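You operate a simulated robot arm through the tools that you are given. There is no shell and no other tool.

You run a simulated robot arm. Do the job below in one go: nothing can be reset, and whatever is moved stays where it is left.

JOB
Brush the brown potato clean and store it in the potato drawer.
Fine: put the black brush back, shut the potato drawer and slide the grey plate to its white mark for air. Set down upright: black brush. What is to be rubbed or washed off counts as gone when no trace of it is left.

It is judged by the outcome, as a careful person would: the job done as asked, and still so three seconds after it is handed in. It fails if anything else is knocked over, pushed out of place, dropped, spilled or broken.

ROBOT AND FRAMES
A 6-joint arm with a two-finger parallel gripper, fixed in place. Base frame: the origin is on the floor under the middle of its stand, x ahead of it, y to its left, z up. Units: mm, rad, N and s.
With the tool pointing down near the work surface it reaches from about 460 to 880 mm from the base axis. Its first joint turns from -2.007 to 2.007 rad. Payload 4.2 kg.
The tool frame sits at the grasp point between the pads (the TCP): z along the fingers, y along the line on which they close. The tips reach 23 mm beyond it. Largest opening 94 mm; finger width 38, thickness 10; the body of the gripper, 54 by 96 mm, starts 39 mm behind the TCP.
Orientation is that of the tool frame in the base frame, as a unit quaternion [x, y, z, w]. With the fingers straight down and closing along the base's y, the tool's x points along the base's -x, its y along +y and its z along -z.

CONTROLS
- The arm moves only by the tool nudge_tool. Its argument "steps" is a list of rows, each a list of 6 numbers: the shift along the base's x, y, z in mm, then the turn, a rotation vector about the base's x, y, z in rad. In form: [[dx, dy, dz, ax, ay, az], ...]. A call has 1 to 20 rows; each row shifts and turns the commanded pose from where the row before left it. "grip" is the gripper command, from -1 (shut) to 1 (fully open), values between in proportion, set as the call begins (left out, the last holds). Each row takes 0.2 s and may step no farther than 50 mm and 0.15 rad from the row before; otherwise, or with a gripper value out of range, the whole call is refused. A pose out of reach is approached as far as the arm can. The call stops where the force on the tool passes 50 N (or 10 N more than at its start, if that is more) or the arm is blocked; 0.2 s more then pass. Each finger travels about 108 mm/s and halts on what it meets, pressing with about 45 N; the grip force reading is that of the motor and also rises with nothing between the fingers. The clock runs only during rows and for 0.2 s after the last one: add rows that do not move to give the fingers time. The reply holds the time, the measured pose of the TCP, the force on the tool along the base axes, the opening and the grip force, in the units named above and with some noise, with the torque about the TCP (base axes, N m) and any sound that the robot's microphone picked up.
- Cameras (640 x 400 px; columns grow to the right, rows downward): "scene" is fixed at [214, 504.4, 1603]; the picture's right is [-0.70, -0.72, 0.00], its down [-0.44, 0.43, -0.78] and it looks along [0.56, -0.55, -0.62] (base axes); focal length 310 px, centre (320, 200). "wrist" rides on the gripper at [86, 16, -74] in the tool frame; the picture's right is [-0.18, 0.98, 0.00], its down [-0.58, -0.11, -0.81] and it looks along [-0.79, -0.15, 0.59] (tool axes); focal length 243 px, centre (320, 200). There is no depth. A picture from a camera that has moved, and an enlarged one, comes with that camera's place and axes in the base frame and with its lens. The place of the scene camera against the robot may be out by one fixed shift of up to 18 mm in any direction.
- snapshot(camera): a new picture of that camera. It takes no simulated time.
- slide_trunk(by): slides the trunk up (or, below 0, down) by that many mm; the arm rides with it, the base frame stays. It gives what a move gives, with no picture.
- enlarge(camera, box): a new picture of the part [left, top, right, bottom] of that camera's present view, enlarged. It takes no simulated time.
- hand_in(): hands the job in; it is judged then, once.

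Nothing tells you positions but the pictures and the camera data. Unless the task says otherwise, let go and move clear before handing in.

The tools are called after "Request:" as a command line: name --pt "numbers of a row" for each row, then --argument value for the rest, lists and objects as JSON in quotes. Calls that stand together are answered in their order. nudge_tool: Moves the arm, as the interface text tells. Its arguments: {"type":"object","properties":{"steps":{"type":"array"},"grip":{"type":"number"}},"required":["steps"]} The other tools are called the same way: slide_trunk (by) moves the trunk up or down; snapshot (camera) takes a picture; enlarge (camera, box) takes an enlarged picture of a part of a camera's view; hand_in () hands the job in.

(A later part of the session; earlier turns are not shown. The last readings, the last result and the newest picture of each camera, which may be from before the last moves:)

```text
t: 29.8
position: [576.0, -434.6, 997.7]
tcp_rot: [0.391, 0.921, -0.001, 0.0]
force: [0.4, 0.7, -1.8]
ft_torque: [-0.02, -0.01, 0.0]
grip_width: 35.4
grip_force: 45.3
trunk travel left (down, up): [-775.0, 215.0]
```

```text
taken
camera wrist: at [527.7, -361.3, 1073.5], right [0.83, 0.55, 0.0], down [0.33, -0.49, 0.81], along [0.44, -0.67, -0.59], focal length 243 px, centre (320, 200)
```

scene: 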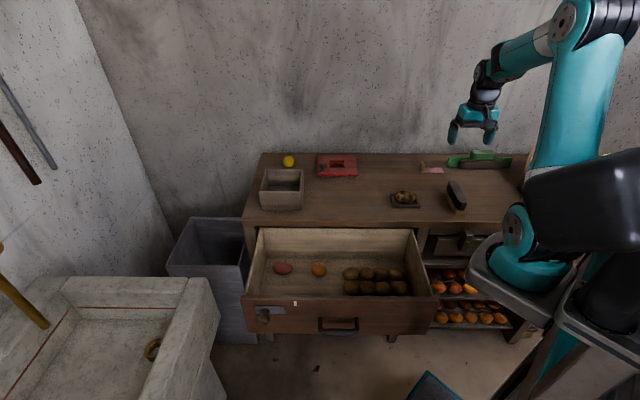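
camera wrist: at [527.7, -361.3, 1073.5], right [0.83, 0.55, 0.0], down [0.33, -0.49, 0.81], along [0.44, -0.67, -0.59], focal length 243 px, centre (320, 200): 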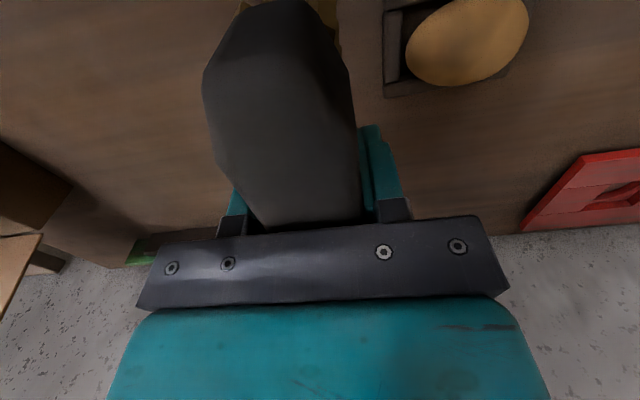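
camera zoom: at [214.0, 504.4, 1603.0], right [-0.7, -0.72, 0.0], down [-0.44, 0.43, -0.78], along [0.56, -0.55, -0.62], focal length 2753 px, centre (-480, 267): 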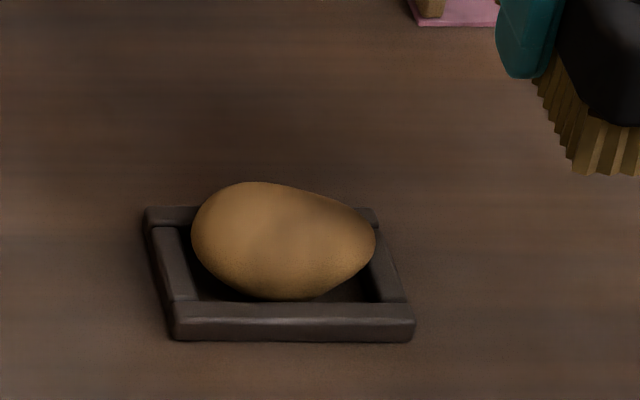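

The visible side looks clean. I'll enlarge to check for faint remaining traces.

Request:
enlarge --camera "wrist" --box '[375, 0, 545, 105]'

Request:
enlarge --camera "scene" --box '[396, 184, 432, 210]'

```text
3.76 times, centred on (460, 52) of wrist
camera zoom: at [527.7, -361.3, 1073.5], right [0.83, 0.55, 0.0], down [0.33, -0.49, 0.81], along [0.44, -0.67, -0.59], focal length 913 px, centre (-207, 755)
```

zoom: 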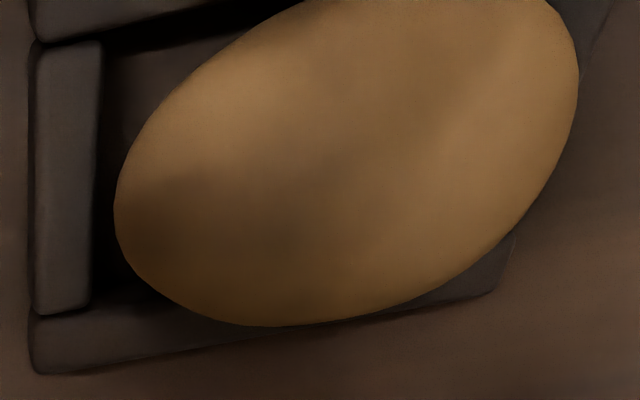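

```text
15.38 times, centred on (414, 197) of scene
camera zoom: at [214.0, 504.4, 1603.0], right [-0.7, -0.72, 0.0], down [-0.44, 0.43, -0.78], along [0.56, -0.55, -0.62], focal length 4766 px, centre (-1126, 246)
```

zoom: 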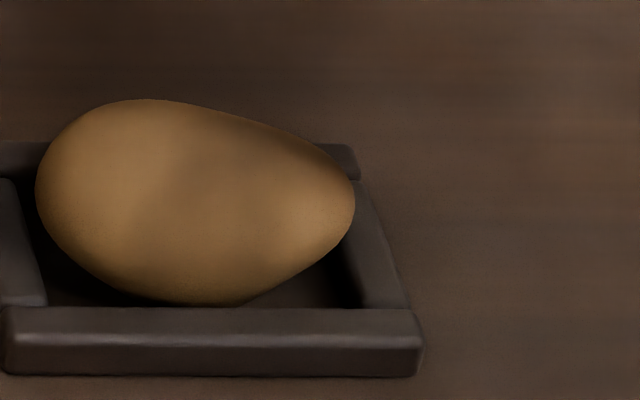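

There's a darker band that could be a shadow of the arm. I move the brush further away to check.

Request:
nudge_tool --pt "-25 -25.6 10 0 0 0" --pt "-25 -25.6 15 0 0 0" --pt "-10 -10 15 0 0 0" --pt "0 0 0 0 0 0"

Request:
enlarge --camera "scene" --box '[390, 180, 426, 210]'

Request:
enlarge --camera "wrist" --box '[375, 0, 600, 140]'

```text
t: 30.8
position: [516.3, -495.7, 1037.9]
tcp_rot: [0.391, 0.92, 0.0, 0.0]
force: [-0.3, -0.5, -1.6]
ft_torque: [-0.01, 0.02, 0.0]
grip_width: 35.7
grip_force: 45.5
trunk travel left (down, up): [-775.0, 215.0]
```

```text
13.33 times, centred on (408, 195) of scene
camera zoom: at [214.0, 504.4, 1603.0], right [-0.7, -0.72, 0.0], down [-0.44, 0.43, -0.78], along [0.56, -0.55, -0.62], focal length 4130 px, centre (-853, 267)
```

zoom: 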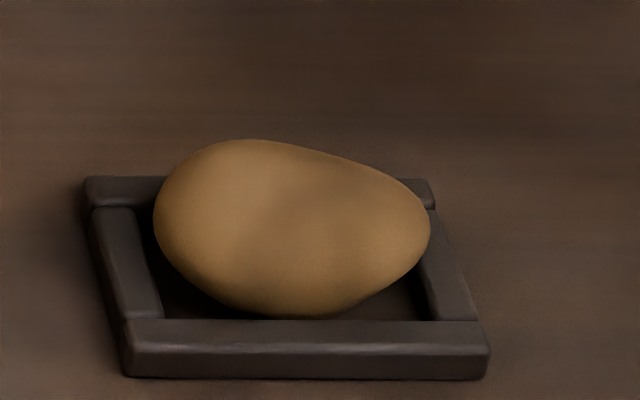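

```text
2.84 times, centred on (488, 70) of wrist
camera zoom: at [466.8, -423.1, 1113.8], right [0.83, 0.55, 0.0], down [0.33, -0.49, 0.81], along [0.44, -0.67, -0.59], focal length 690 px, centre (-156, 570)
```

zoom: 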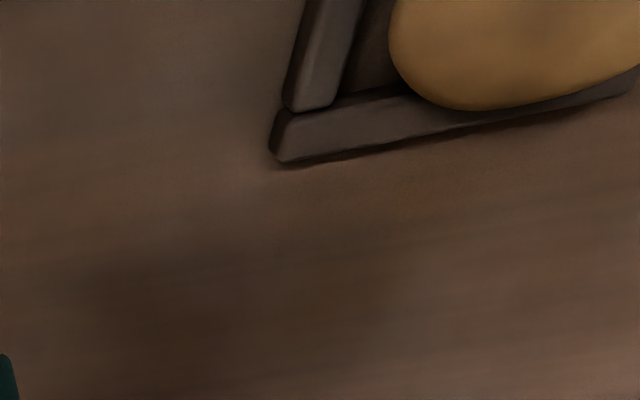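

A faint darker band stays put, which may be skin or a trace. To be safe I'll brush again and see if it changes, also shifting the brush along its length and pressing on both ends.

Request:
nudge_tool --pt "20 20.4 0 0 0 0" --pt "35 36 -20 0 0 0" --pt "35 36 -25 0 0 0" --pt "30 30.5 -25 0 0 0" --pt "10 10 -10 0 0 0" --pt "0 0 -5 0 0 0" --pt "0 0 -12 0 0 0" --pt "0 0 -5 0 0 0" --pt "0 0 -2.5 0 0 0" --pt "0 0 0 0 0 0"

Request:
nudge_tool --pt "5.6 5.7 0 0 0 0" --pt "5.6 5.7 0 0 0 0" --pt "5.6 5.7 0 0 0 0" --pt "-5.6 -5.7 0 0 0 0" --pt "-5.6 -5.7 0 0 0 0" --pt "-5.6 -5.7 0 0 0 0" --pt "-5.6 -5.7 0 0 0 0" --pt "-5.6 -5.7 0 0 0 0" --pt "5.6 5.7 0 0 0 0" --pt "5.6 5.7 0 0 0 0" --pt "5.6 5.7 0 0 0 0" --pt "5.6 5.7 0 0 0 0" --pt "5.6 5.7 0 0 0 0" --pt "-5.6 -5.7 0 0 0 0" --pt "-5.6 -5.7 0 0 0 0" --pt "-5.6 -5.7 0 0 0 0" --pt "-5.6 -5.7 0 0 0 0" --pt "-5.6 -5.7 0 0 0 0" --pt "5.6 5.7 0 0 0 0" --pt "5.6 5.7 0 0 0 0"

Request:
nudge_tool --pt "5.7 -5.6 0 0 0 0" --pt "5.7 -5.6 0 0 0 0" --pt "-5.7 5.6 0 0 0 0" --pt "-5.7 5.6 0 0 0 0" --pt "-5.7 5.6 0 0 0 0" --pt "-5.7 5.6 0 0 0 0" --pt "5.7 -5.6 0 0 0 0" --pt "5.7 -5.6 0 0 0 0" --pt "5.7 -5.6 0 0 0 0" --pt "5.7 -5.6 0 0 0 0" --pt "-5.7 5.6 0 0 0 0" --pt "-5.7 5.6 0 0 0 0"

```text
refused: row 2 steps farther than a row can; nothing moved
```

```text
t: 35.0
position: [515.3, -495.4, 1038.0]
tcp_rot: [0.391, 0.921, 0.0, 0.0]
force: [0.0, 0.7, -2.8]
ft_torque: [0.0, -0.02, 0.02]
grip_width: 35.7
grip_force: 45.0
trunk travel left (down, up): [-775.0, 215.0]
```

```text
t: 37.6
position: [516.8, -495.7, 1038.7]
tcp_rot: [0.391, 0.921, 0.0, 0.0]
force: [0.3, -0.7, -2.3]
ft_torque: [-0.01, -0.01, -0.01]
grip_width: 35.7
grip_force: 45.4
trunk travel left (down, up): [-775.0, 215.0]
```

The approach was refused because a row was too long, so those strokes happened harmlessly in the air. I repeat the approach with shorter rows.

Request:
nudge_tool --pt "20 20.4 0 0 0 0" --pt "28 28.6 -15 0 0 0" --pt "28 28.6 -20 0 0 0" --pt "28 28.6 -20 0 0 0" --pt "20 20.5 -20 0 0 0" --pt "6 6.2 -10 0 0 0" --pt "0 0 -8 0 0 0" --pt "0 0 -7 0 0 0" --pt "0 0 -4.5 0 0 0" --pt "0 0 0 0 0 0"

```text
t: 39.8
position: [647.5, -362.0, 934.9]
tcp_rot: [0.39, 0.921, 0.001, 0.0]
force: [0.0, 0.6, -1.7]
ft_torque: [0.01, 0.01, 0.0]
grip_width: 35.6
grip_force: 44.7
trunk travel left (down, up): [-775.0, 215.0]
```

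Request:
nudge_tool --pt "0 0 -1 0 0 0" --pt "0 0 0 0 0 0"

Request:
nudge_tool --pt "0 0 -1 0 0 0" --pt "0 0 0 0 0 0"

```text
t: 40.4
position: [647.8, -361.9, 933.5]
tcp_rot: [0.391, 0.921, -0.001, 0.0]
force: [0.2, 1.8, 6.9]
ft_torque: [0.03, -0.01, 0.01]
grip_width: 35.6
grip_force: 44.7
trunk travel left (down, up): [-775.0, 215.0]
```

```text
t: 41.0
position: [647.3, -362.4, 934.1]
tcp_rot: [0.391, 0.92, 0.0, 0.002]
force: [-0.5, 2.7, 22.1]
ft_torque: [0.02, -0.03, 0.02]
grip_width: 35.4
grip_force: 44.9
trunk travel left (down, up): [-775.0, 215.0]
```

Contact again at about 22 N. I do the strokes along the length and then along the width.

Request:
nudge_tool --pt "5.6 5.7 0 0 0 0" --pt "5.6 5.7 0 0 0 0" --pt "5.6 5.7 0 0 0 0" --pt "-5.6 -5.7 0 0 0 0" --pt "-5.6 -5.7 0 0 0 0" --pt "-5.6 -5.7 0 0 0 0" --pt "-5.6 -5.7 0 0 0 0" --pt "-5.6 -5.7 0 0 0 0" --pt "5.6 5.7 0 0 0 0" --pt "5.6 5.7 0 0 0 0" --pt "5.6 5.7 0 0 0 0" --pt "5.6 5.7 0 0 0 0" --pt "5.6 5.7 0 0 0 0" --pt "-5.6 -5.7 0 0 0 0" --pt "-5.6 -5.7 0 0 0 0" --pt "-5.6 -5.7 0 0 0 0" --pt "-5.6 -5.7 0 0 0 0" --pt "-5.6 -5.7 0 0 0 0" --pt "5.6 5.7 0 0 0 0" --pt "5.6 5.7 0 0 0 0"

Request:
nudge_tool --pt "5.7 -5.6 0 0 0 0" --pt "5.7 -5.6 0 0 0 0" --pt "-5.7 5.6 0 0 0 0" --pt "-5.7 5.6 0 0 0 0" --pt "-5.7 5.6 0 0 0 0" --pt "-5.7 5.6 0 0 0 0" --pt "5.7 -5.6 0 0 0 0" --pt "5.7 -5.6 0 0 0 0" --pt "5.7 -5.6 0 0 0 0" --pt "5.7 -5.6 0 0 0 0" --pt "-5.7 5.6 0 0 0 0" --pt "-5.7 5.6 0 0 0 0"

Request:
enlarge --camera "scene" --box '[385, 170, 435, 215]'

```text
t: 45.2
position: [645.3, -363.6, 932.6]
tcp_rot: [0.393, 0.92, -0.001, 0.0]
force: [-8.3, -8.9, 28.6]
ft_torque: [-0.35, 0.08, -0.09]
grip_width: 35.5
grip_force: 45.0
trunk travel left (down, up): [-775.0, 215.0]
```

```text
t: 47.8
position: [645.1, -362.1, 932.7]
tcp_rot: [0.392, 0.92, 0.0, 0.001]
force: [3.8, -4.5, 11.9]
ft_torque: [-0.2, -0.25, -0.01]
grip_width: 35.7
grip_force: 45.2
trunk travel left (down, up): [-775.0, 215.0]
```

```text
8.89 times, centred on (410, 192) of scene
camera zoom: at [214.0, 504.4, 1603.0], right [-0.7, -0.72, 0.0], down [-0.44, 0.43, -0.78], along [0.56, -0.55, -0.62], focal length 2753 px, centre (-480, 267)
```

zoom: 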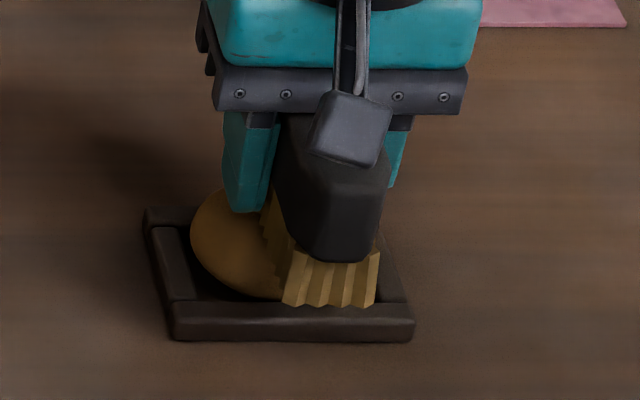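

Brushing is done thoroughly. I lift and carry the brush back to its original spot, stopping just above the bench to compare with the original pixel marks.

Request:
nudge_tool --pt "0 0 10 0 0 0" --pt "0 0 25 0 0 0" --pt "0 0 25 0 0 0" --pt "-20 -20 0 0 0 0.02" --pt "-30 -29 0 0 0 0" --pt "-30 -29 0 0 0 0" --pt "-30 -29 0 0 0 0" --pt "-17.2 -16.8 0 0 0 0" --pt "0 0 -25 0 0 0" --pt "0 0 -25 0 0 0" --pt "0 0 -25 0 0 0" --pt "0 0 -20 0 0 0" --pt "0 0 0 0 0 0"

Request:
enlarge --camera "scene" --box '[430, 170, 478, 220]'

Request:
enlarge --camera "scene" --box '[390, 180, 426, 210]'

```text
t: 50.6
position: [518.9, -485.9, 896.9]
tcp_rot: [0.382, 0.924, 0.0, 0.0]
force: [-0.1, 0.1, -2.3]
ft_torque: [0.03, 0.02, 0.0]
grip_width: 35.5
grip_force: 45.0
trunk travel left (down, up): [-775.0, 215.0]
```

```text
8.00 times, centred on (454, 195) of scene
camera zoom: at [214.0, 504.4, 1603.0], right [-0.7, -0.72, 0.0], down [-0.44, 0.43, -0.78], along [0.56, -0.55, -0.62], focal length 2478 px, centre (-752, 240)
```

zoom: 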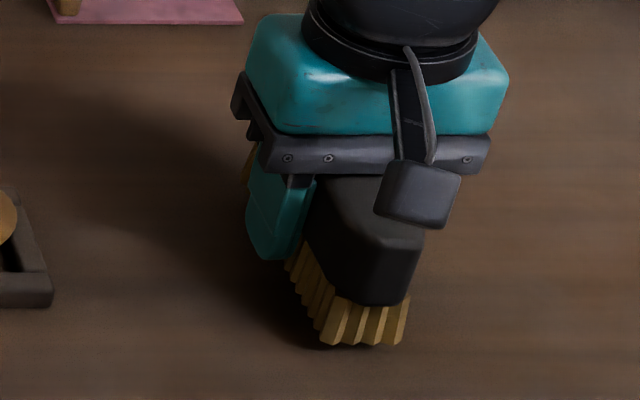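

```text
13.33 times, centred on (408, 195) of scene
camera zoom: at [214.0, 504.4, 1603.0], right [-0.7, -0.72, 0.0], down [-0.44, 0.43, -0.78], along [0.56, -0.55, -0.62], focal length 4130 px, centre (-853, 267)
```

zoom: 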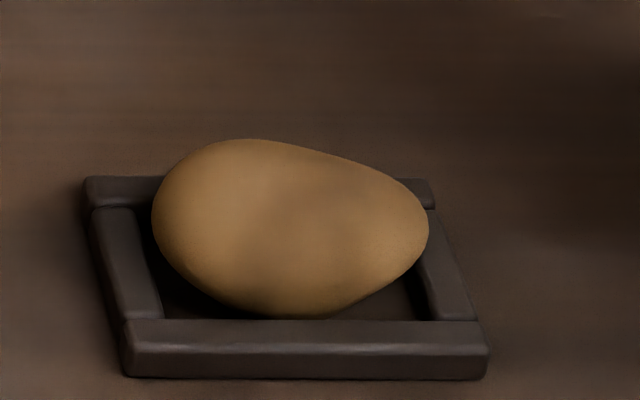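

The potato's faint band is unchanged, so it's skin. The brush is nearly above its original marks; I shift it ~3 mm and lower it to touch the bench.

Request:
nudge_tool --pt "-2.4 -1.6 -3 0 0 0" --pt "0 0 -2 0 0 0" --pt "0 0 -1 0 0 0" --pt "0 0 0 0 0 0"

Request:
nudge_tool --pt "0 0 -1 0 0 0" --pt "0 0 0 0 0 0"

Request:
enlarge --camera "scene" --box '[430, 170, 478, 220]'

```text
t: 51.6
position: [515.2, -487.9, 891.1]
tcp_rot: [0.382, 0.924, 0.0, 0.0]
force: [0.0, -0.7, -1.5]
ft_torque: [-0.04, -0.02, 0.01]
grip_width: 35.6
grip_force: 45.0
trunk travel left (down, up): [-775.0, 215.0]
```

```text
t: 52.2
position: [516.3, -487.8, 890.2]
tcp_rot: [0.382, 0.924, 0.0, 0.0]
force: [0.0, -0.4, -2.0]
ft_torque: [0.05, 0.0, 0.0]
grip_width: 35.5
grip_force: 45.2
trunk travel left (down, up): [-775.0, 215.0]
```

```text
8.00 times, centred on (454, 195) of scene
camera zoom: at [214.0, 504.4, 1603.0], right [-0.7, -0.72, 0.0], down [-0.44, 0.43, -0.78], along [0.56, -0.55, -0.62], focal length 2478 px, centre (-752, 240)
```

zoom: 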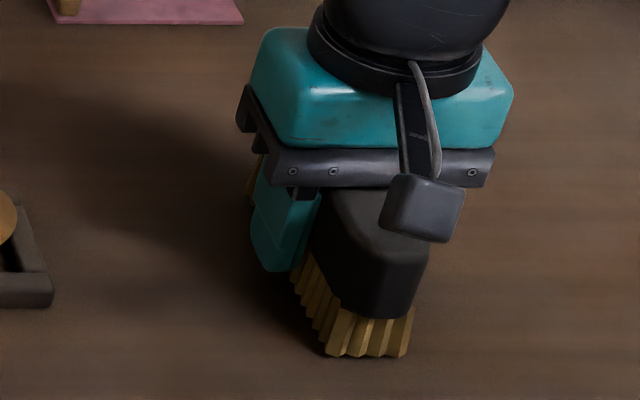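

Request:
nudge_tool --pt "0.6 0.6 -1 0 0 0" --pt "0 0 0 0 0 0"

Request:
nudge_tool --pt "0 0 -1 0 0 0" --pt "0 0 0 0 0 0"

```text
t: 52.8
position: [516.4, -487.2, 890.7]
tcp_rot: [0.382, 0.924, 0.0, 0.0]
force: [0.2, -0.7, -2.6]
ft_torque: [0.0, -0.01, 0.01]
grip_width: 35.7
grip_force: 45.5
trunk travel left (down, up): [-775.0, 215.0]
```

```text
t: 53.4
position: [517.1, -486.1, 888.4]
tcp_rot: [0.382, 0.924, 0.0, 0.0]
force: [0.4, 0.6, -1.6]
ft_torque: [0.07, -0.01, -0.01]
grip_width: 35.7
grip_force: 45.0
trunk travel left (down, up): [-775.0, 215.0]
```

Request:
nudge_tool --pt "0 0 -1 0 0 0" --pt "0 0 0 0 0 0"

Request:
nudge_tool --pt "0 0 -0.7 0 0 0" --pt "0 0 0 0 0 0"

```text
t: 54.0
position: [516.6, -487.3, 886.3]
tcp_rot: [0.382, 0.924, 0.001, 0.0]
force: [0.0, 0.4, -1.1]
ft_torque: [0.0, -0.01, 0.0]
grip_width: 35.6
grip_force: 45.1
trunk travel left (down, up): [-775.0, 215.0]
```

```text
t: 54.6
position: [517.1, -487.4, 886.8]
tcp_rot: [0.382, 0.924, 0.0, 0.0]
force: [-1.6, 0.4, 1.6]
ft_torque: [0.14, 0.13, 0.07]
grip_width: 35.6
grip_force: 45.4
trunk travel left (down, up): [-775.0, 215.0]
```

The bristles have touched the bench. I check alignment and then release.

Request:
enlarge --camera "scene" --box '[430, 170, 478, 220]'

Request:
nudge_tool --pt "0 0 0 0 0 0" --pt "0 0 0 0 0 0" --pt "0 0 0 0 0 0" --pt "0 0 0 0 0 0" --grip 1

Request:
nudge_tool --pt "0 0 10 0 0 0" --pt "0 0 30 0 0 0" --pt "0 0 40 0 0 0" --pt "0 0 40 0 0 0" --pt "0 0 20 0 0 0"

Request:
enlarge --camera "scene" --box '[430, 170, 478, 220]'

```text
8.00 times, centred on (454, 195) of scene
camera zoom: at [214.0, 504.4, 1603.0], right [-0.7, -0.72, 0.0], down [-0.44, 0.43, -0.78], along [0.56, -0.55, -0.62], focal length 2478 px, centre (-752, 240)
```

zoom: 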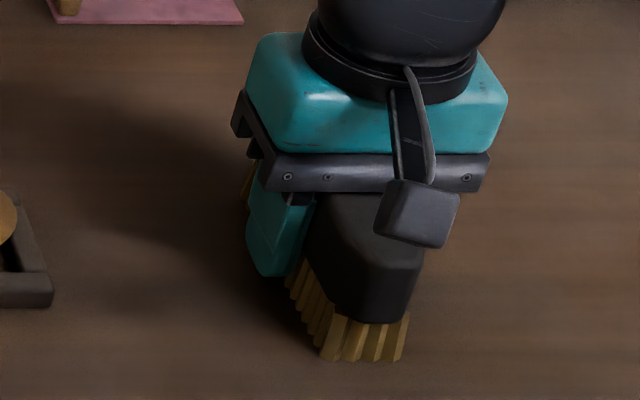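

```text
t: 55.6
position: [517.7, -486.9, 887.3]
tcp_rot: [0.382, 0.924, -0.001, 0.0]
force: [-0.3, -0.7, 0.0]
ft_torque: [-0.01, -0.03, 0.01]
grip_width: 93.8
grip_force: 0.0
trunk travel left (down, up): [-775.0, 215.0]
```

```text
t: 56.8
position: [517.3, -487.3, 1027.3]
tcp_rot: [0.382, 0.924, 0.0, 0.0]
force: [0.6, -1.2, 0.2]
ft_torque: [0.03, 0.02, -0.01]
grip_width: 93.9
grip_force: 0.0
trunk travel left (down, up): [-775.0, 215.0]
```

```text
8.00 times, centred on (454, 195) of scene
camera zoom: at [214.0, 504.4, 1603.0], right [-0.7, -0.72, 0.0], down [-0.44, 0.43, -0.78], along [0.56, -0.55, -0.62], focal length 2478 px, centre (-752, 240)
```

zoom: 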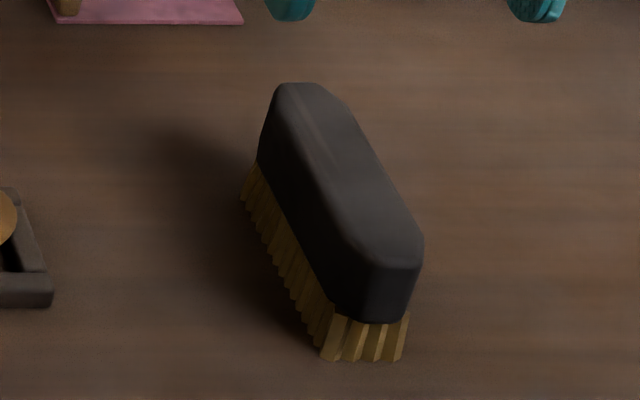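

The brush stands upright back at its original place (within ~2 mm). Next I turn the gripper 90° to grasp the potato across its width and move above it.

Request:
nudge_tool --pt "12 11.2 0 0 0 0.1476" --pt "12 11.2 0 0 0 0.1476" --pt "12 11.2 0 0 0 0.1476" --pt "12 11.2 0 0 0 0.1476" --pt "12 11.2 0 0 0 0.1476" --pt "12 11.2 0 0 0 0.1476" --pt "12 11.2 0 0 0 0.1476" --pt "12 11.2 0 0 0 0.1476" --pt "12 11.2 0 0 0 0.1476" --pt "12 11.2 0 0 0 0.1476" --pt "12 11.2 0 0 0 0.148" --pt "0 0 -40 0 0 0"

Request:
snapshot --camera "wrist"

Request:
enlarge --camera "scene" --box '[365, 140, 455, 215]'

```text
t: 59.4
position: [649.1, -363.3, 988.0]
tcp_rot: [-0.409, 0.913, 0.0, 0.0]
force: [-0.1, 0.5, -0.5]
ft_torque: [-0.01, 0.0, 0.02]
grip_width: 93.9
grip_force: 0.1
trunk travel left (down, up): [-775.0, 215.0]
```

```text
taken
camera wrist: at [579.4, -417.0, 1062.9], right [-0.61, 0.79, 0.0], down [0.47, 0.36, 0.81], along [0.64, 0.49, -0.59], focal length 243 px, centre (320, 200)
```

wrist: 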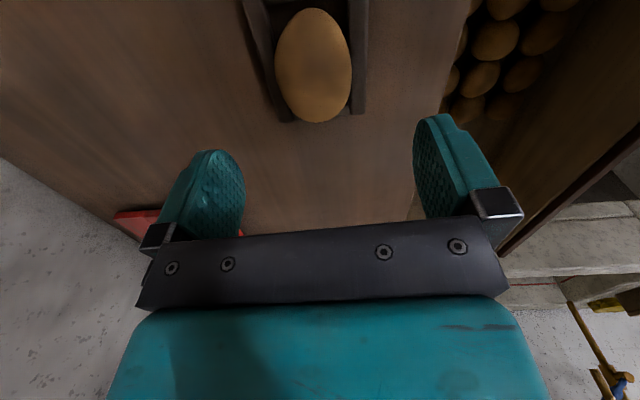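

```text
5.33 times, centred on (410, 178) of scene
camera zoom: at [214.0, 504.4, 1603.0], right [-0.7, -0.72, 0.0], down [-0.44, 0.43, -0.78], along [0.56, -0.55, -0.62], focal length 1652 px, centre (-160, 320)
```

zoom: 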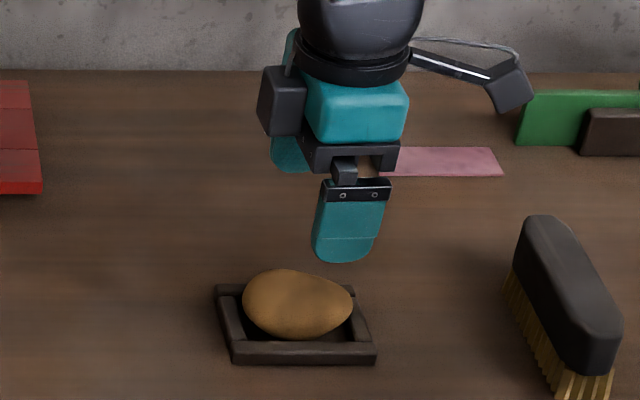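

The potato lies lengthwise between the fingers, about 4 mm off centre. I correct and descend to tip height just above the tray rim.

Request:
nudge_tool --pt "1.5 -3.2 -30 0 0 0" --pt "0 0 -30 0 0 0" --pt "0 0 -20 0 0 0" --pt "0 0 -10 0 0 0" --pt "0 0 -5 0 0 0" --pt "0 0 0 0 0 0"

Request:
snapshot --camera "wrist"

Request:
enlarge --camera "scene" --box '[375, 150, 445, 215]'

```text
t: 60.8
position: [651.0, -367.7, 891.7]
tcp_rot: [-0.408, 0.913, 0.0, 0.0]
force: [-0.1, 0.4, -0.4]
ft_torque: [0.0, -0.01, -0.02]
grip_width: 94.0
grip_force: 0.1
trunk travel left (down, up): [-775.0, 215.0]
```

```text
taken
camera wrist: at [580.1, -421.6, 967.5], right [-0.61, 0.79, 0.0], down [0.47, 0.36, 0.81], along [0.64, 0.49, -0.59], focal length 243 px, centre (320, 200)
```

wrist: 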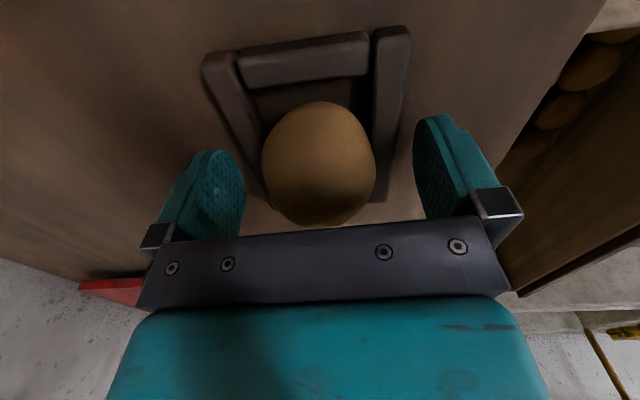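

```text
6.15 times, centred on (410, 182) of scene
camera zoom: at [214.0, 504.4, 1603.0], right [-0.7, -0.72, 0.0], down [-0.44, 0.43, -0.78], along [0.56, -0.55, -0.62], focal length 1906 px, centre (-234, 308)
```

zoom: 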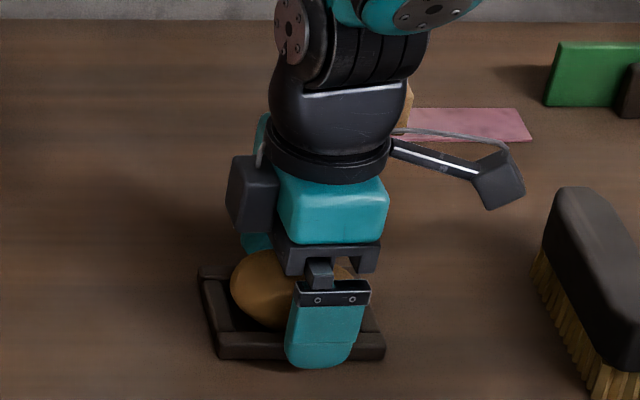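

The potato is centred between the fingers. I close on it and lift gently.

Request:
nudge_tool --pt "0 0 0 0 0 0" --pt "0 0 0 0 0 0" --pt "0 0 0 0 0 0" --pt "0 0 0 0 0 0" --pt "0 0 0 0 0 0" --grip -1

Request:
nudge_tool --pt "0 0 2 0 0 0" --pt "0 0 4 0 0 0" --pt "0 0 6 0 0 0" --pt "0 0 8 0 0 0"

Request:
enlarge --camera "scene" --box '[375, 150, 445, 215]'

Request:
snapshot --camera "wrist"

```text
t: 62.0
position: [651.2, -367.5, 892.4]
tcp_rot: [-0.408, 0.913, 0.0, 0.0]
force: [6.7, -1.4, -6.9]
ft_torque: [-0.33, -1.1, -1.57]
grip_width: 81.6
grip_force: 45.1
trunk travel left (down, up): [-775.0, 215.0]
```

```text
t: 62.6
position: [650.2, -367.3, 891.5]
tcp_rot: [-0.407, 0.914, 0.001, -0.001]
force: [16.5, -6.9, -29.3]
ft_torque: [-0.36, 0.07, -1.03]
grip_width: 81.7
grip_force: 45.0
trunk travel left (down, up): [-775.0, 215.0]
stopped in row 3: the force on the tool passed its limit at 55 N (the readings are from after the stop); the commanded pose is now the measured one
```

```text
6.15 times, centred on (410, 182) of scene
camera zoom: at [214.0, 504.4, 1603.0], right [-0.7, -0.72, 0.0], down [-0.44, 0.43, -0.78], along [0.56, -0.55, -0.62], focal length 1906 px, centre (-234, 308)
```

zoom: 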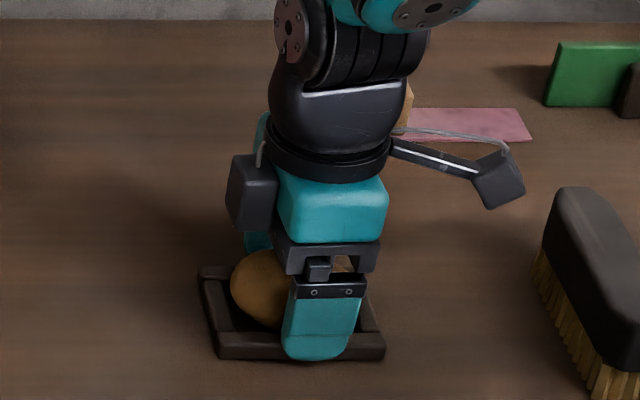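

```text
taken
camera wrist: at [580.4, -421.9, 967.7], right [-0.61, 0.79, 0.0], down [0.47, 0.36, 0.81], along [0.64, 0.49, -0.59], focal length 243 px, centre (320, 200)
```

wrist: 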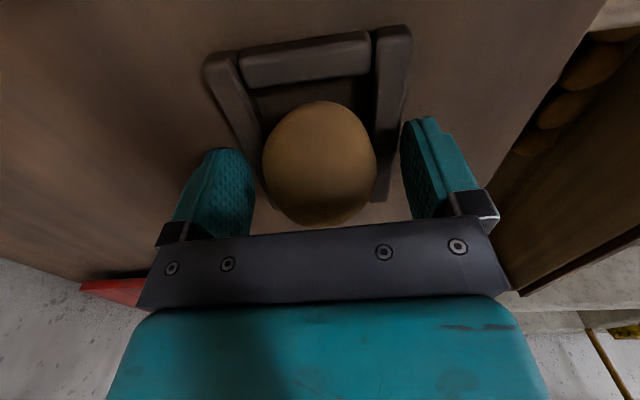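

The fingertips caught the tray's rim (81.7 mm) rather than the potato, and the pull stopped on force. I open at once and rise to check the tray.

Request:
nudge_tool --pt "0 0 0 0 0 0" --pt "0 0 0 0 0 0" --grip 1

Request:
nudge_tool --pt "0 0 10 0 0 0" --pt "0 0 20 0 0 0" --pt "0 0 40 0 0 0" --pt "0 0 30 0 0 0"

Request:
enlarge --camera "scene" --box '[390, 180, 426, 210]'

Request:
snapshot --camera "wrist"

```text
t: 63.2
position: [649.3, -366.9, 894.3]
tcp_rot: [-0.408, 0.913, 0.0, 0.0]
force: [-0.4, -0.5, -0.3]
ft_torque: [0.01, 0.01, 0.02]
grip_width: 94.5
grip_force: 0.2
trunk travel left (down, up): [-775.0, 215.0]
```

```text
t: 64.2
position: [649.5, -366.0, 991.3]
tcp_rot: [-0.409, 0.913, 0.001, -0.001]
force: [0.4, -0.9, 0.2]
ft_torque: [-0.01, 0.0, -0.04]
grip_width: 93.6
grip_force: 0.1
trunk travel left (down, up): [-775.0, 215.0]
```

```text
13.33 times, centred on (408, 195) of scene
camera zoom: at [214.0, 504.4, 1603.0], right [-0.7, -0.72, 0.0], down [-0.44, 0.43, -0.78], along [0.56, -0.55, -0.62], focal length 4130 px, centre (-853, 267)
```

zoom: 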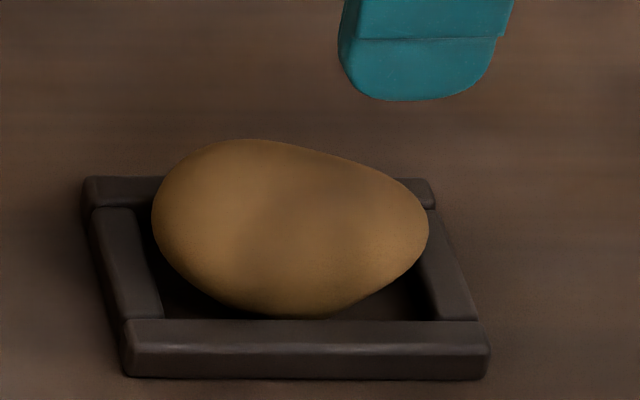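

```text
taken
camera wrist: at [578.7, -421.0, 1068.3], right [-0.61, 0.79, 0.0], down [0.47, 0.36, 0.81], along [0.64, 0.49, -0.59], focal length 243 px, centre (320, 200)
```

wrist: 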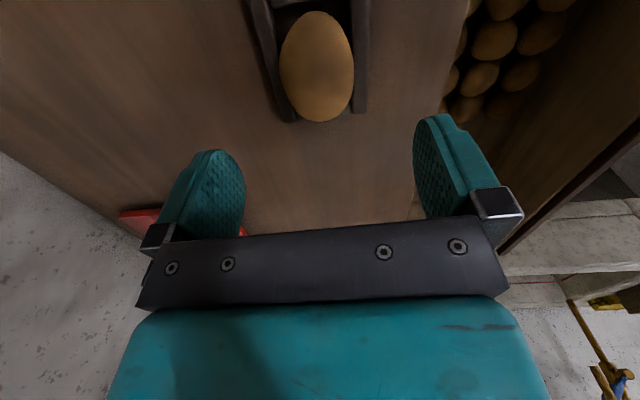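

The tray hasn't moved; it is fixed. I'll grasp a few millimetres higher so the tips clear the rim, and check the width on closing.

Request:
nudge_tool --pt "0.5 -1.5 -30 0 0 0" --pt "0 0 -35 0 0 0" --pt "0 0 -20 0 0 0" --pt "0 0 -8 0 0 0" --pt "0 0 0 0 0 0"

Request:
nudge_tool --pt "0 0 0 0 0 0" --pt "0 0 0 0 0 0" --pt "0 0 0 0 0 0" --grip -0.05

Request:
enlarge --camera "scene" --box '[375, 160, 445, 215]'

Request:
snapshot --camera "wrist"

```text
t: 65.4
position: [650.6, -369.5, 901.2]
tcp_rot: [-0.409, 0.913, 0.0, 0.0]
force: [-0.7, 0.6, -0.2]
ft_torque: [-0.01, 0.0, -0.01]
grip_width: 93.8
grip_force: 0.1
trunk travel left (down, up): [-775.0, 215.0]
```

```text
t: 66.2
position: [649.1, -368.6, 901.4]
tcp_rot: [-0.408, 0.913, 0.001, 0.0]
force: [0.0, -1.3, 0.2]
ft_torque: [0.01, 0.03, 0.0]
grip_width: 50.4
grip_force: 44.7
trunk travel left (down, up): [-775.0, 215.0]
```

```text
7.27 times, centred on (410, 188) of scene
camera zoom: at [214.0, 504.4, 1603.0], right [-0.7, -0.72, 0.0], down [-0.44, 0.43, -0.78], along [0.56, -0.55, -0.62], focal length 2253 px, centre (-334, 291)
```

zoom: 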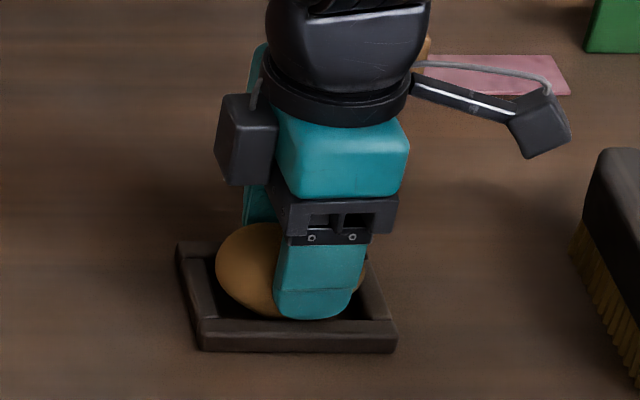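

```text
taken
camera wrist: at [579.4, -423.3, 977.0], right [-0.61, 0.79, 0.0], down [0.47, 0.36, 0.81], along [0.64, 0.49, -0.59], focal length 243 px, centre (320, 200)
```

wrist: 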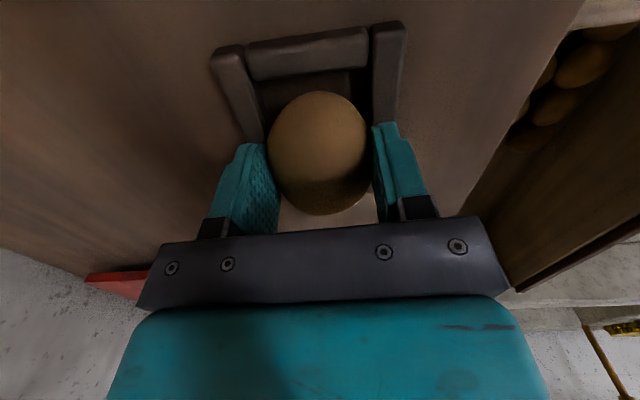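

Now the fingers hold the potato at 50.4 mm. I tighten and lift slowly.

Request:
nudge_tool --pt "0 0 0 0 0 0" --pt "0 0 0 0 0 0" --pt "0 0 2 0 0 0" --pt "0 0 3 0 0 0" --pt "0 0 4 0 0 0" --grip -1

Request:
enlarge --camera "scene" --box '[375, 160, 445, 215]'

```text
t: 67.4
position: [649.5, -366.8, 911.6]
tcp_rot: [-0.408, 0.913, 0.001, 0.0]
force: [0.2, -0.1, -0.6]
ft_torque: [0.02, 0.01, -0.02]
grip_width: 50.4
grip_force: 44.9
trunk travel left (down, up): [-775.0, 215.0]
```

```text
7.27 times, centred on (410, 188) of scene
camera zoom: at [214.0, 504.4, 1603.0], right [-0.7, -0.72, 0.0], down [-0.44, 0.43, -0.78], along [0.56, -0.55, -0.62], focal length 2253 px, centre (-334, 291)
```

zoom: 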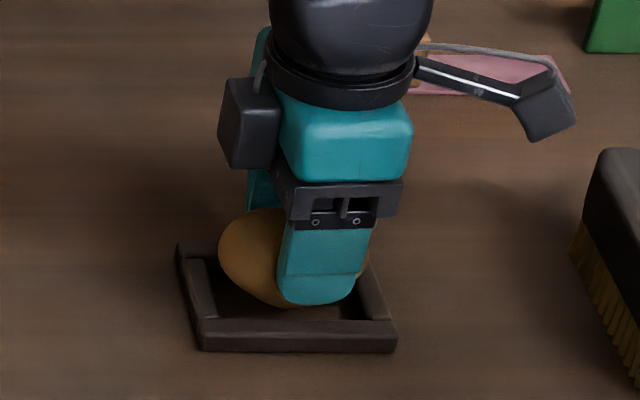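

The potato comes up with the gripper. I lift it clear and carry it over the open drawer at a safe height.

Request:
nudge_tool --pt "0 0 6 0 0 0" --pt "0 0 10 0 0 0" --pt "0 0 15 0 0 0" --pt "0 0 20 0 0 0" --pt "0 0 20 0 0 0" --pt "0 0 20 0 0 0" --pt "0 0 10 0 0 0" --pt "0 0 0 0 0 0"

Request:
enlarge --camera "scene" --box '[365, 120, 455, 215]'

Request:
snapshot --camera "wrist"

```text
t: 69.2
position: [652.1, -367.7, 1011.9]
tcp_rot: [-0.408, 0.913, 0.001, -0.001]
force: [-0.4, -0.1, -0.5]
ft_torque: [0.0, -0.01, 0.04]
grip_width: 50.9
grip_force: 45.0
trunk travel left (down, up): [-775.0, 215.0]
```

```text
4.21 times, centred on (410, 168) of scene
camera zoom: at [214.0, 504.4, 1603.0], right [-0.7, -0.72, 0.0], down [-0.44, 0.43, -0.78], along [0.56, -0.55, -0.62], focal length 1304 px, centre (-59, 337)
```

zoom: 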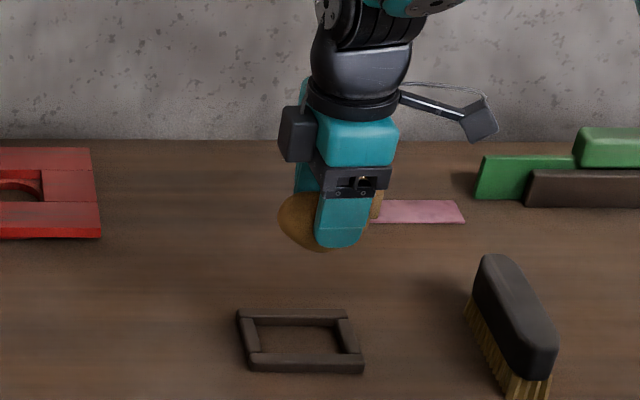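

```text
taken
camera wrist: at [581.1, -423.4, 1086.9], right [-0.61, 0.79, 0.0], down [0.47, 0.36, 0.81], along [0.64, 0.49, -0.59], focal length 243 px, centre (320, 200)
```

wrist: 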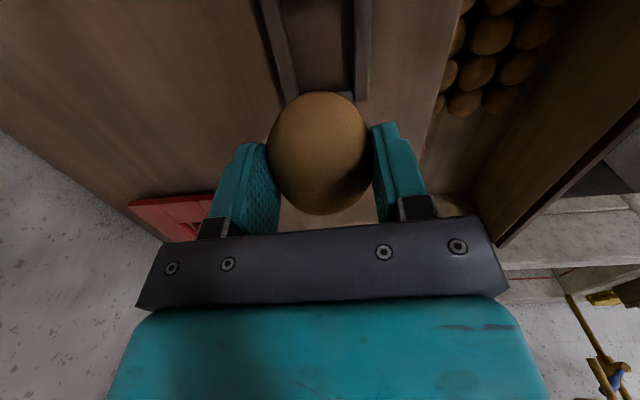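

The tray frame is empty and in place, and the potato is held. I carry it over to the drawer.

Request:
nudge_tool --pt "0 20 0 0 0 0" --pt "0 35 0 0 0 0" --pt "0 40 0 0 0 0" --pt "0 40 0 0 0 0" --pt "0 40 0 0 0 0" --pt "0 40 0 0 0 0" --pt "0 40 0 0 0 0" --pt "0 40 0 0 0 0" --pt "0 40 0 0 0 0" --pt "0 30 0 0 0 0" --pt "0 15 0 0 0 0" --pt "0 0 0 0 0 0"

Request:
snapshot --camera "wrist"

Request:
snapshot --camera "scene"

```text
t: 71.8
position: [649.6, 12.2, 1011.0]
tcp_rot: [-0.409, 0.913, 0.001, -0.001]
force: [-0.3, 1.6, -1.2]
ft_torque: [-0.03, -0.01, -0.01]
grip_width: 50.6
grip_force: 44.6
trunk travel left (down, up): [-775.0, 215.0]
```

```text
taken
camera wrist: at [580.4, -42.3, 1086.6], right [-0.61, 0.79, 0.0], down [0.47, 0.36, 0.81], along [0.64, 0.49, -0.59], focal length 243 px, centre (320, 200)
```

wrist: 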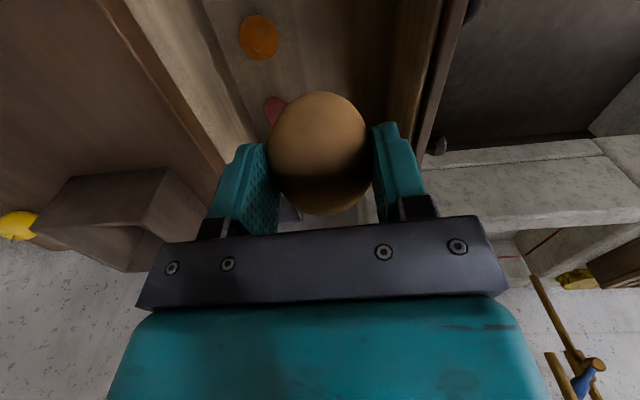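

```text
taken
```

scene: 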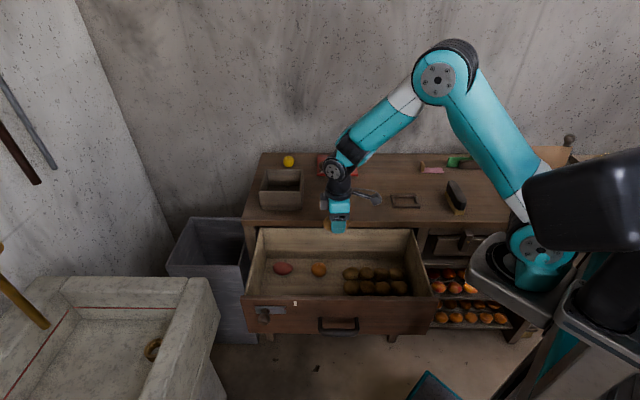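

The orange in the drawer triangulates to about (760, -23, 665), so the drawer floor is near z≈638. A free floor spot lies near (720, 65), in front of the orange and red potato; I go above it and lower with the trunk.

Request:
nudge_tool --pt "25 18 0 0 0 0" --pt "30 22 0 0 0 0" --pt "15.5 12.7 0 0 0 0" --pt "0 0 0 0 0 0"

Request:
slide_trunk --by -150

Request:
snapshot --camera "wrist"

Request:
snapshot --camera "scene"

```text
t: 72.8
position: [721.1, 65.4, 1011.1]
tcp_rot: [-0.409, 0.913, 0.0, 0.0]
force: [-0.2, -0.6, -1.0]
ft_torque: [0.0, -0.03, 0.02]
grip_width: 50.4
grip_force: 45.0
trunk travel left (down, up): [-775.0, 215.0]
```

```text
t: 74.6
position: [721.0, 64.6, 863.2]
tcp_rot: [-0.409, 0.913, 0.0, 0.0]
force: [-0.2, -0.4, -0.9]
ft_torque: [0.01, -0.01, 0.04]
grip_width: 50.3
grip_force: 45.1
trunk travel left (down, up): [-625.0, 365.0]
```

```text
taken
camera wrist: at [650.7, 10.2, 937.7], right [-0.61, 0.79, 0.0], down [0.47, 0.36, 0.81], along [0.64, 0.49, -0.59], focal length 243 px, centre (320, 200)
```

wrist: 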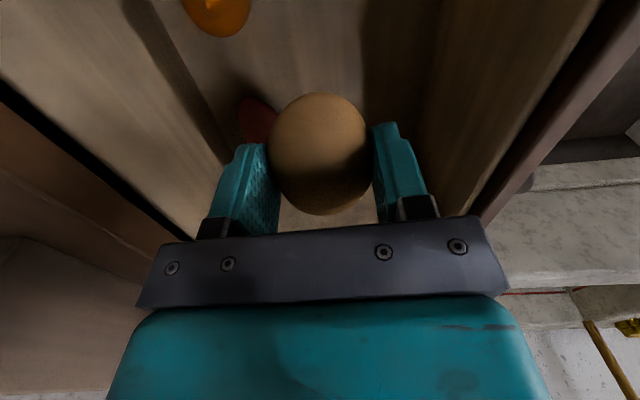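

```text
taken
```

scene: 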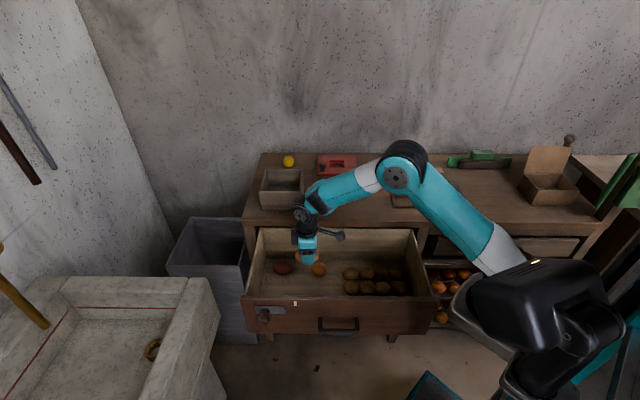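

The spot is clear, but I shift 20 mm towards the drawer front for finger clearance from the orange, then lower further.

Request:
nudge_tool --pt "-7 7 0 0 0 0" --pt "-7 7 0 0 0 0" --pt "0 0 0 0 0 0"

Request:
slide_trunk --by -120

Request:
snapshot --camera "wrist"

Request:
enlarge --camera "scene" --box '[230, 180, 440, 350]'

```text
t: 75.4
position: [707.4, 79.4, 862.3]
tcp_rot: [-0.408, 0.913, 0.001, 0.001]
force: [-0.2, -0.6, -1.1]
ft_torque: [0.04, 0.0, 0.01]
grip_width: 50.9
grip_force: 44.8
trunk travel left (down, up): [-625.0, 365.0]
```

```text
t: 76.9
position: [706.6, 78.0, 740.9]
tcp_rot: [-0.409, 0.913, 0.002, 0.0]
force: [0.0, -0.1, -1.2]
ft_torque: [-0.02, 0.03, 0.02]
grip_width: 50.6
grip_force: 44.9
trunk travel left (down, up): [-505.0, 485.0]
```

```text
taken
camera wrist: at [636.5, 23.9, 817.3], right [-0.61, 0.79, 0.0], down [0.47, 0.36, 0.81], along [0.64, 0.49, -0.59], focal length 243 px, centre (320, 200)
```

wrist: 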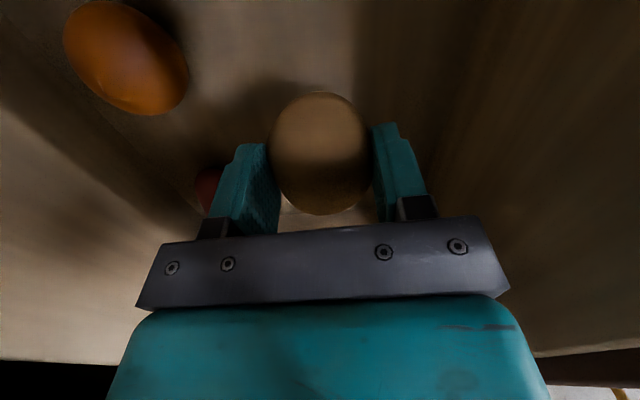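

```text
2.35 times, centred on (335, 265) of scene
camera zoom: at [214.0, 504.4, 1603.0], right [-0.7, -0.72, 0.0], down [-0.44, 0.43, -0.78], along [0.56, -0.55, -0.62], focal length 729 px, centre (285, 47)
```

zoom: 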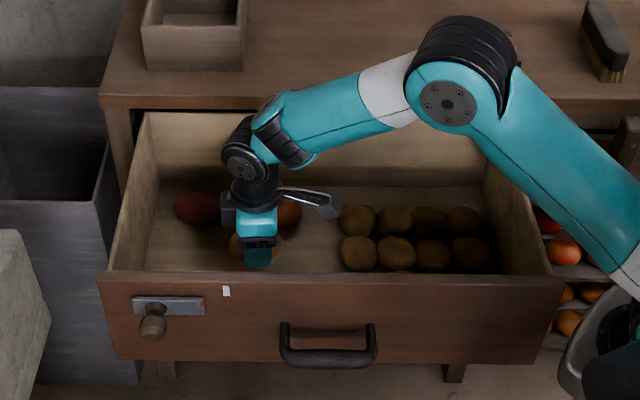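

All clear so far. I lower the last stretch with the arm in small steps, watching for floor contact.

Request:
nudge_tool --pt "0 0 -15 0 0 0" --pt "0 0 -12 0 0 0" --pt "0 0 -8 0 0 0" --pt "0 0 -4 0 0 0" --pt "0 0 0 0 0 0"

Request:
snapshot --camera "wrist"

Request:
enlarge --camera "scene" --box '[260, 220, 380, 310]'

```text
t: 78.1
position: [706.8, 79.5, 702.4]
tcp_rot: [-0.408, 0.913, 0.001, 0.0]
force: [0.5, -0.6, -1.1]
ft_torque: [0.02, 0.02, 0.03]
grip_width: 50.5
grip_force: 44.5
trunk travel left (down, up): [-505.0, 485.0]
```

```text
taken
camera wrist: at [636.5, 24.0, 777.5], right [-0.61, 0.79, 0.0], down [0.47, 0.36, 0.81], along [0.64, 0.49, -0.59], focal length 243 px, centre (320, 200)
```

wrist: 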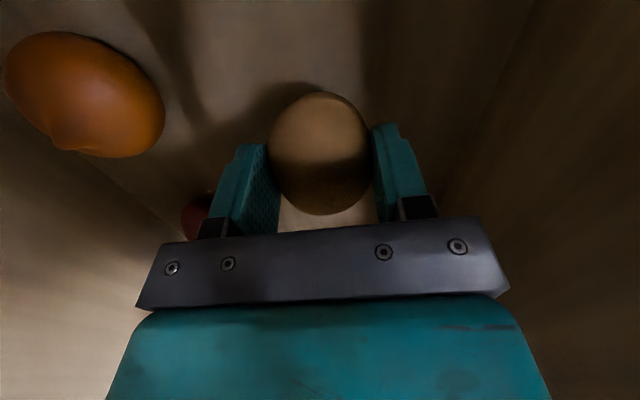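

```text
4.44 times, centred on (320, 265) of scene
camera zoom: at [214.0, 504.4, 1603.0], right [-0.7, -0.72, 0.0], down [-0.44, 0.43, -0.78], along [0.56, -0.55, -0.62], focal length 1377 px, centre (320, -89)
```

zoom: 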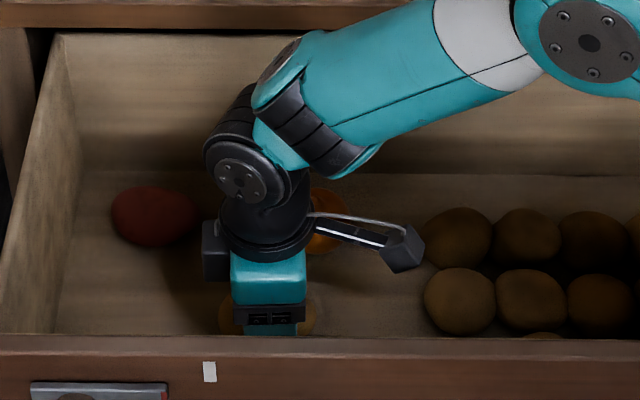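

Request:
nudge_tool --pt "0 0 -4 0 0 0" --pt "0 0 -3 0 0 0" --pt "0 0 0 0 0 0"

Request:
nudge_tool --pt "0 0 -3 0 0 0" --pt "0 0 0 0 0 0"

Request:
nudge_tool --pt "0 0 -2 0 0 0" --pt "0 0 0 0 0 0"

Request:
enlarge --camera "wrist" --box '[200, 60, 440, 260]'

```text
t: 78.9
position: [707.5, 77.3, 695.3]
tcp_rot: [-0.408, 0.913, 0.001, 0.0]
force: [0.7, 0.5, -1.5]
ft_torque: [-0.01, 0.0, 0.02]
grip_width: 50.7
grip_force: 44.9
trunk travel left (down, up): [-505.0, 485.0]
```

```text
t: 79.5
position: [707.6, 78.1, 692.0]
tcp_rot: [-0.408, 0.913, 0.001, 0.0]
force: [0.2, 0.5, -0.6]
ft_torque: [0.03, 0.0, -0.02]
grip_width: 50.2
grip_force: 45.2
trunk travel left (down, up): [-505.0, 485.0]
```

```text
t: 80.1
position: [706.0, 77.9, 690.0]
tcp_rot: [-0.407, 0.913, 0.001, 0.0]
force: [-0.6, 0.3, -1.2]
ft_torque: [0.01, 0.01, -0.02]
grip_width: 50.4
grip_force: 44.8
trunk travel left (down, up): [-505.0, 485.0]
```

```text
2.00 times, centred on (320, 160) of wrist
camera zoom: at [636.5, 23.6, 765.8], right [-0.61, 0.79, 0.0], down [0.47, 0.36, 0.81], along [0.64, 0.49, -0.59], focal length 485 px, centre (320, 280)
```

zoom: 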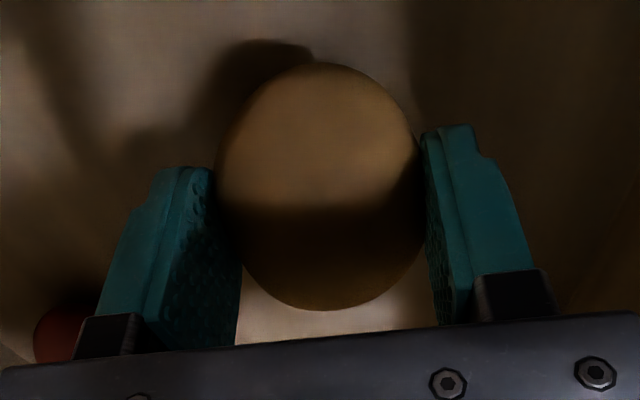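

Request:
nudge_tool --pt "0 0 -2 0 0 0" --pt "0 0 0 0 0 0"

Request:
nudge_tool --pt "0 0 -2 0 0 0" --pt "0 0 0 0 0 0"

Request:
nudge_tool --pt "0 0 -2 0 0 0" --pt "0 0 0 0 0 0"

```text
t: 80.7
position: [706.5, 78.1, 688.4]
tcp_rot: [-0.408, 0.913, 0.001, 0.0]
force: [0.3, 0.5, -0.8]
ft_torque: [0.01, 0.0, 0.0]
grip_width: 50.4
grip_force: 44.9
trunk travel left (down, up): [-505.0, 485.0]
```

```text
t: 81.3
position: [705.8, 79.1, 686.8]
tcp_rot: [-0.408, 0.913, 0.0, 0.0]
force: [-0.5, 0.1, -1.7]
ft_torque: [-0.01, -0.01, 0.0]
grip_width: 50.6
grip_force: 45.3
trunk travel left (down, up): [-505.0, 485.0]
```

```text
t: 81.9
position: [706.6, 78.6, 685.4]
tcp_rot: [-0.408, 0.913, 0.001, 0.0]
force: [-0.6, 0.6, -0.6]
ft_torque: [0.0, 0.01, -0.01]
grip_width: 50.4
grip_force: 44.9
trunk travel left (down, up): [-505.0, 485.0]
```

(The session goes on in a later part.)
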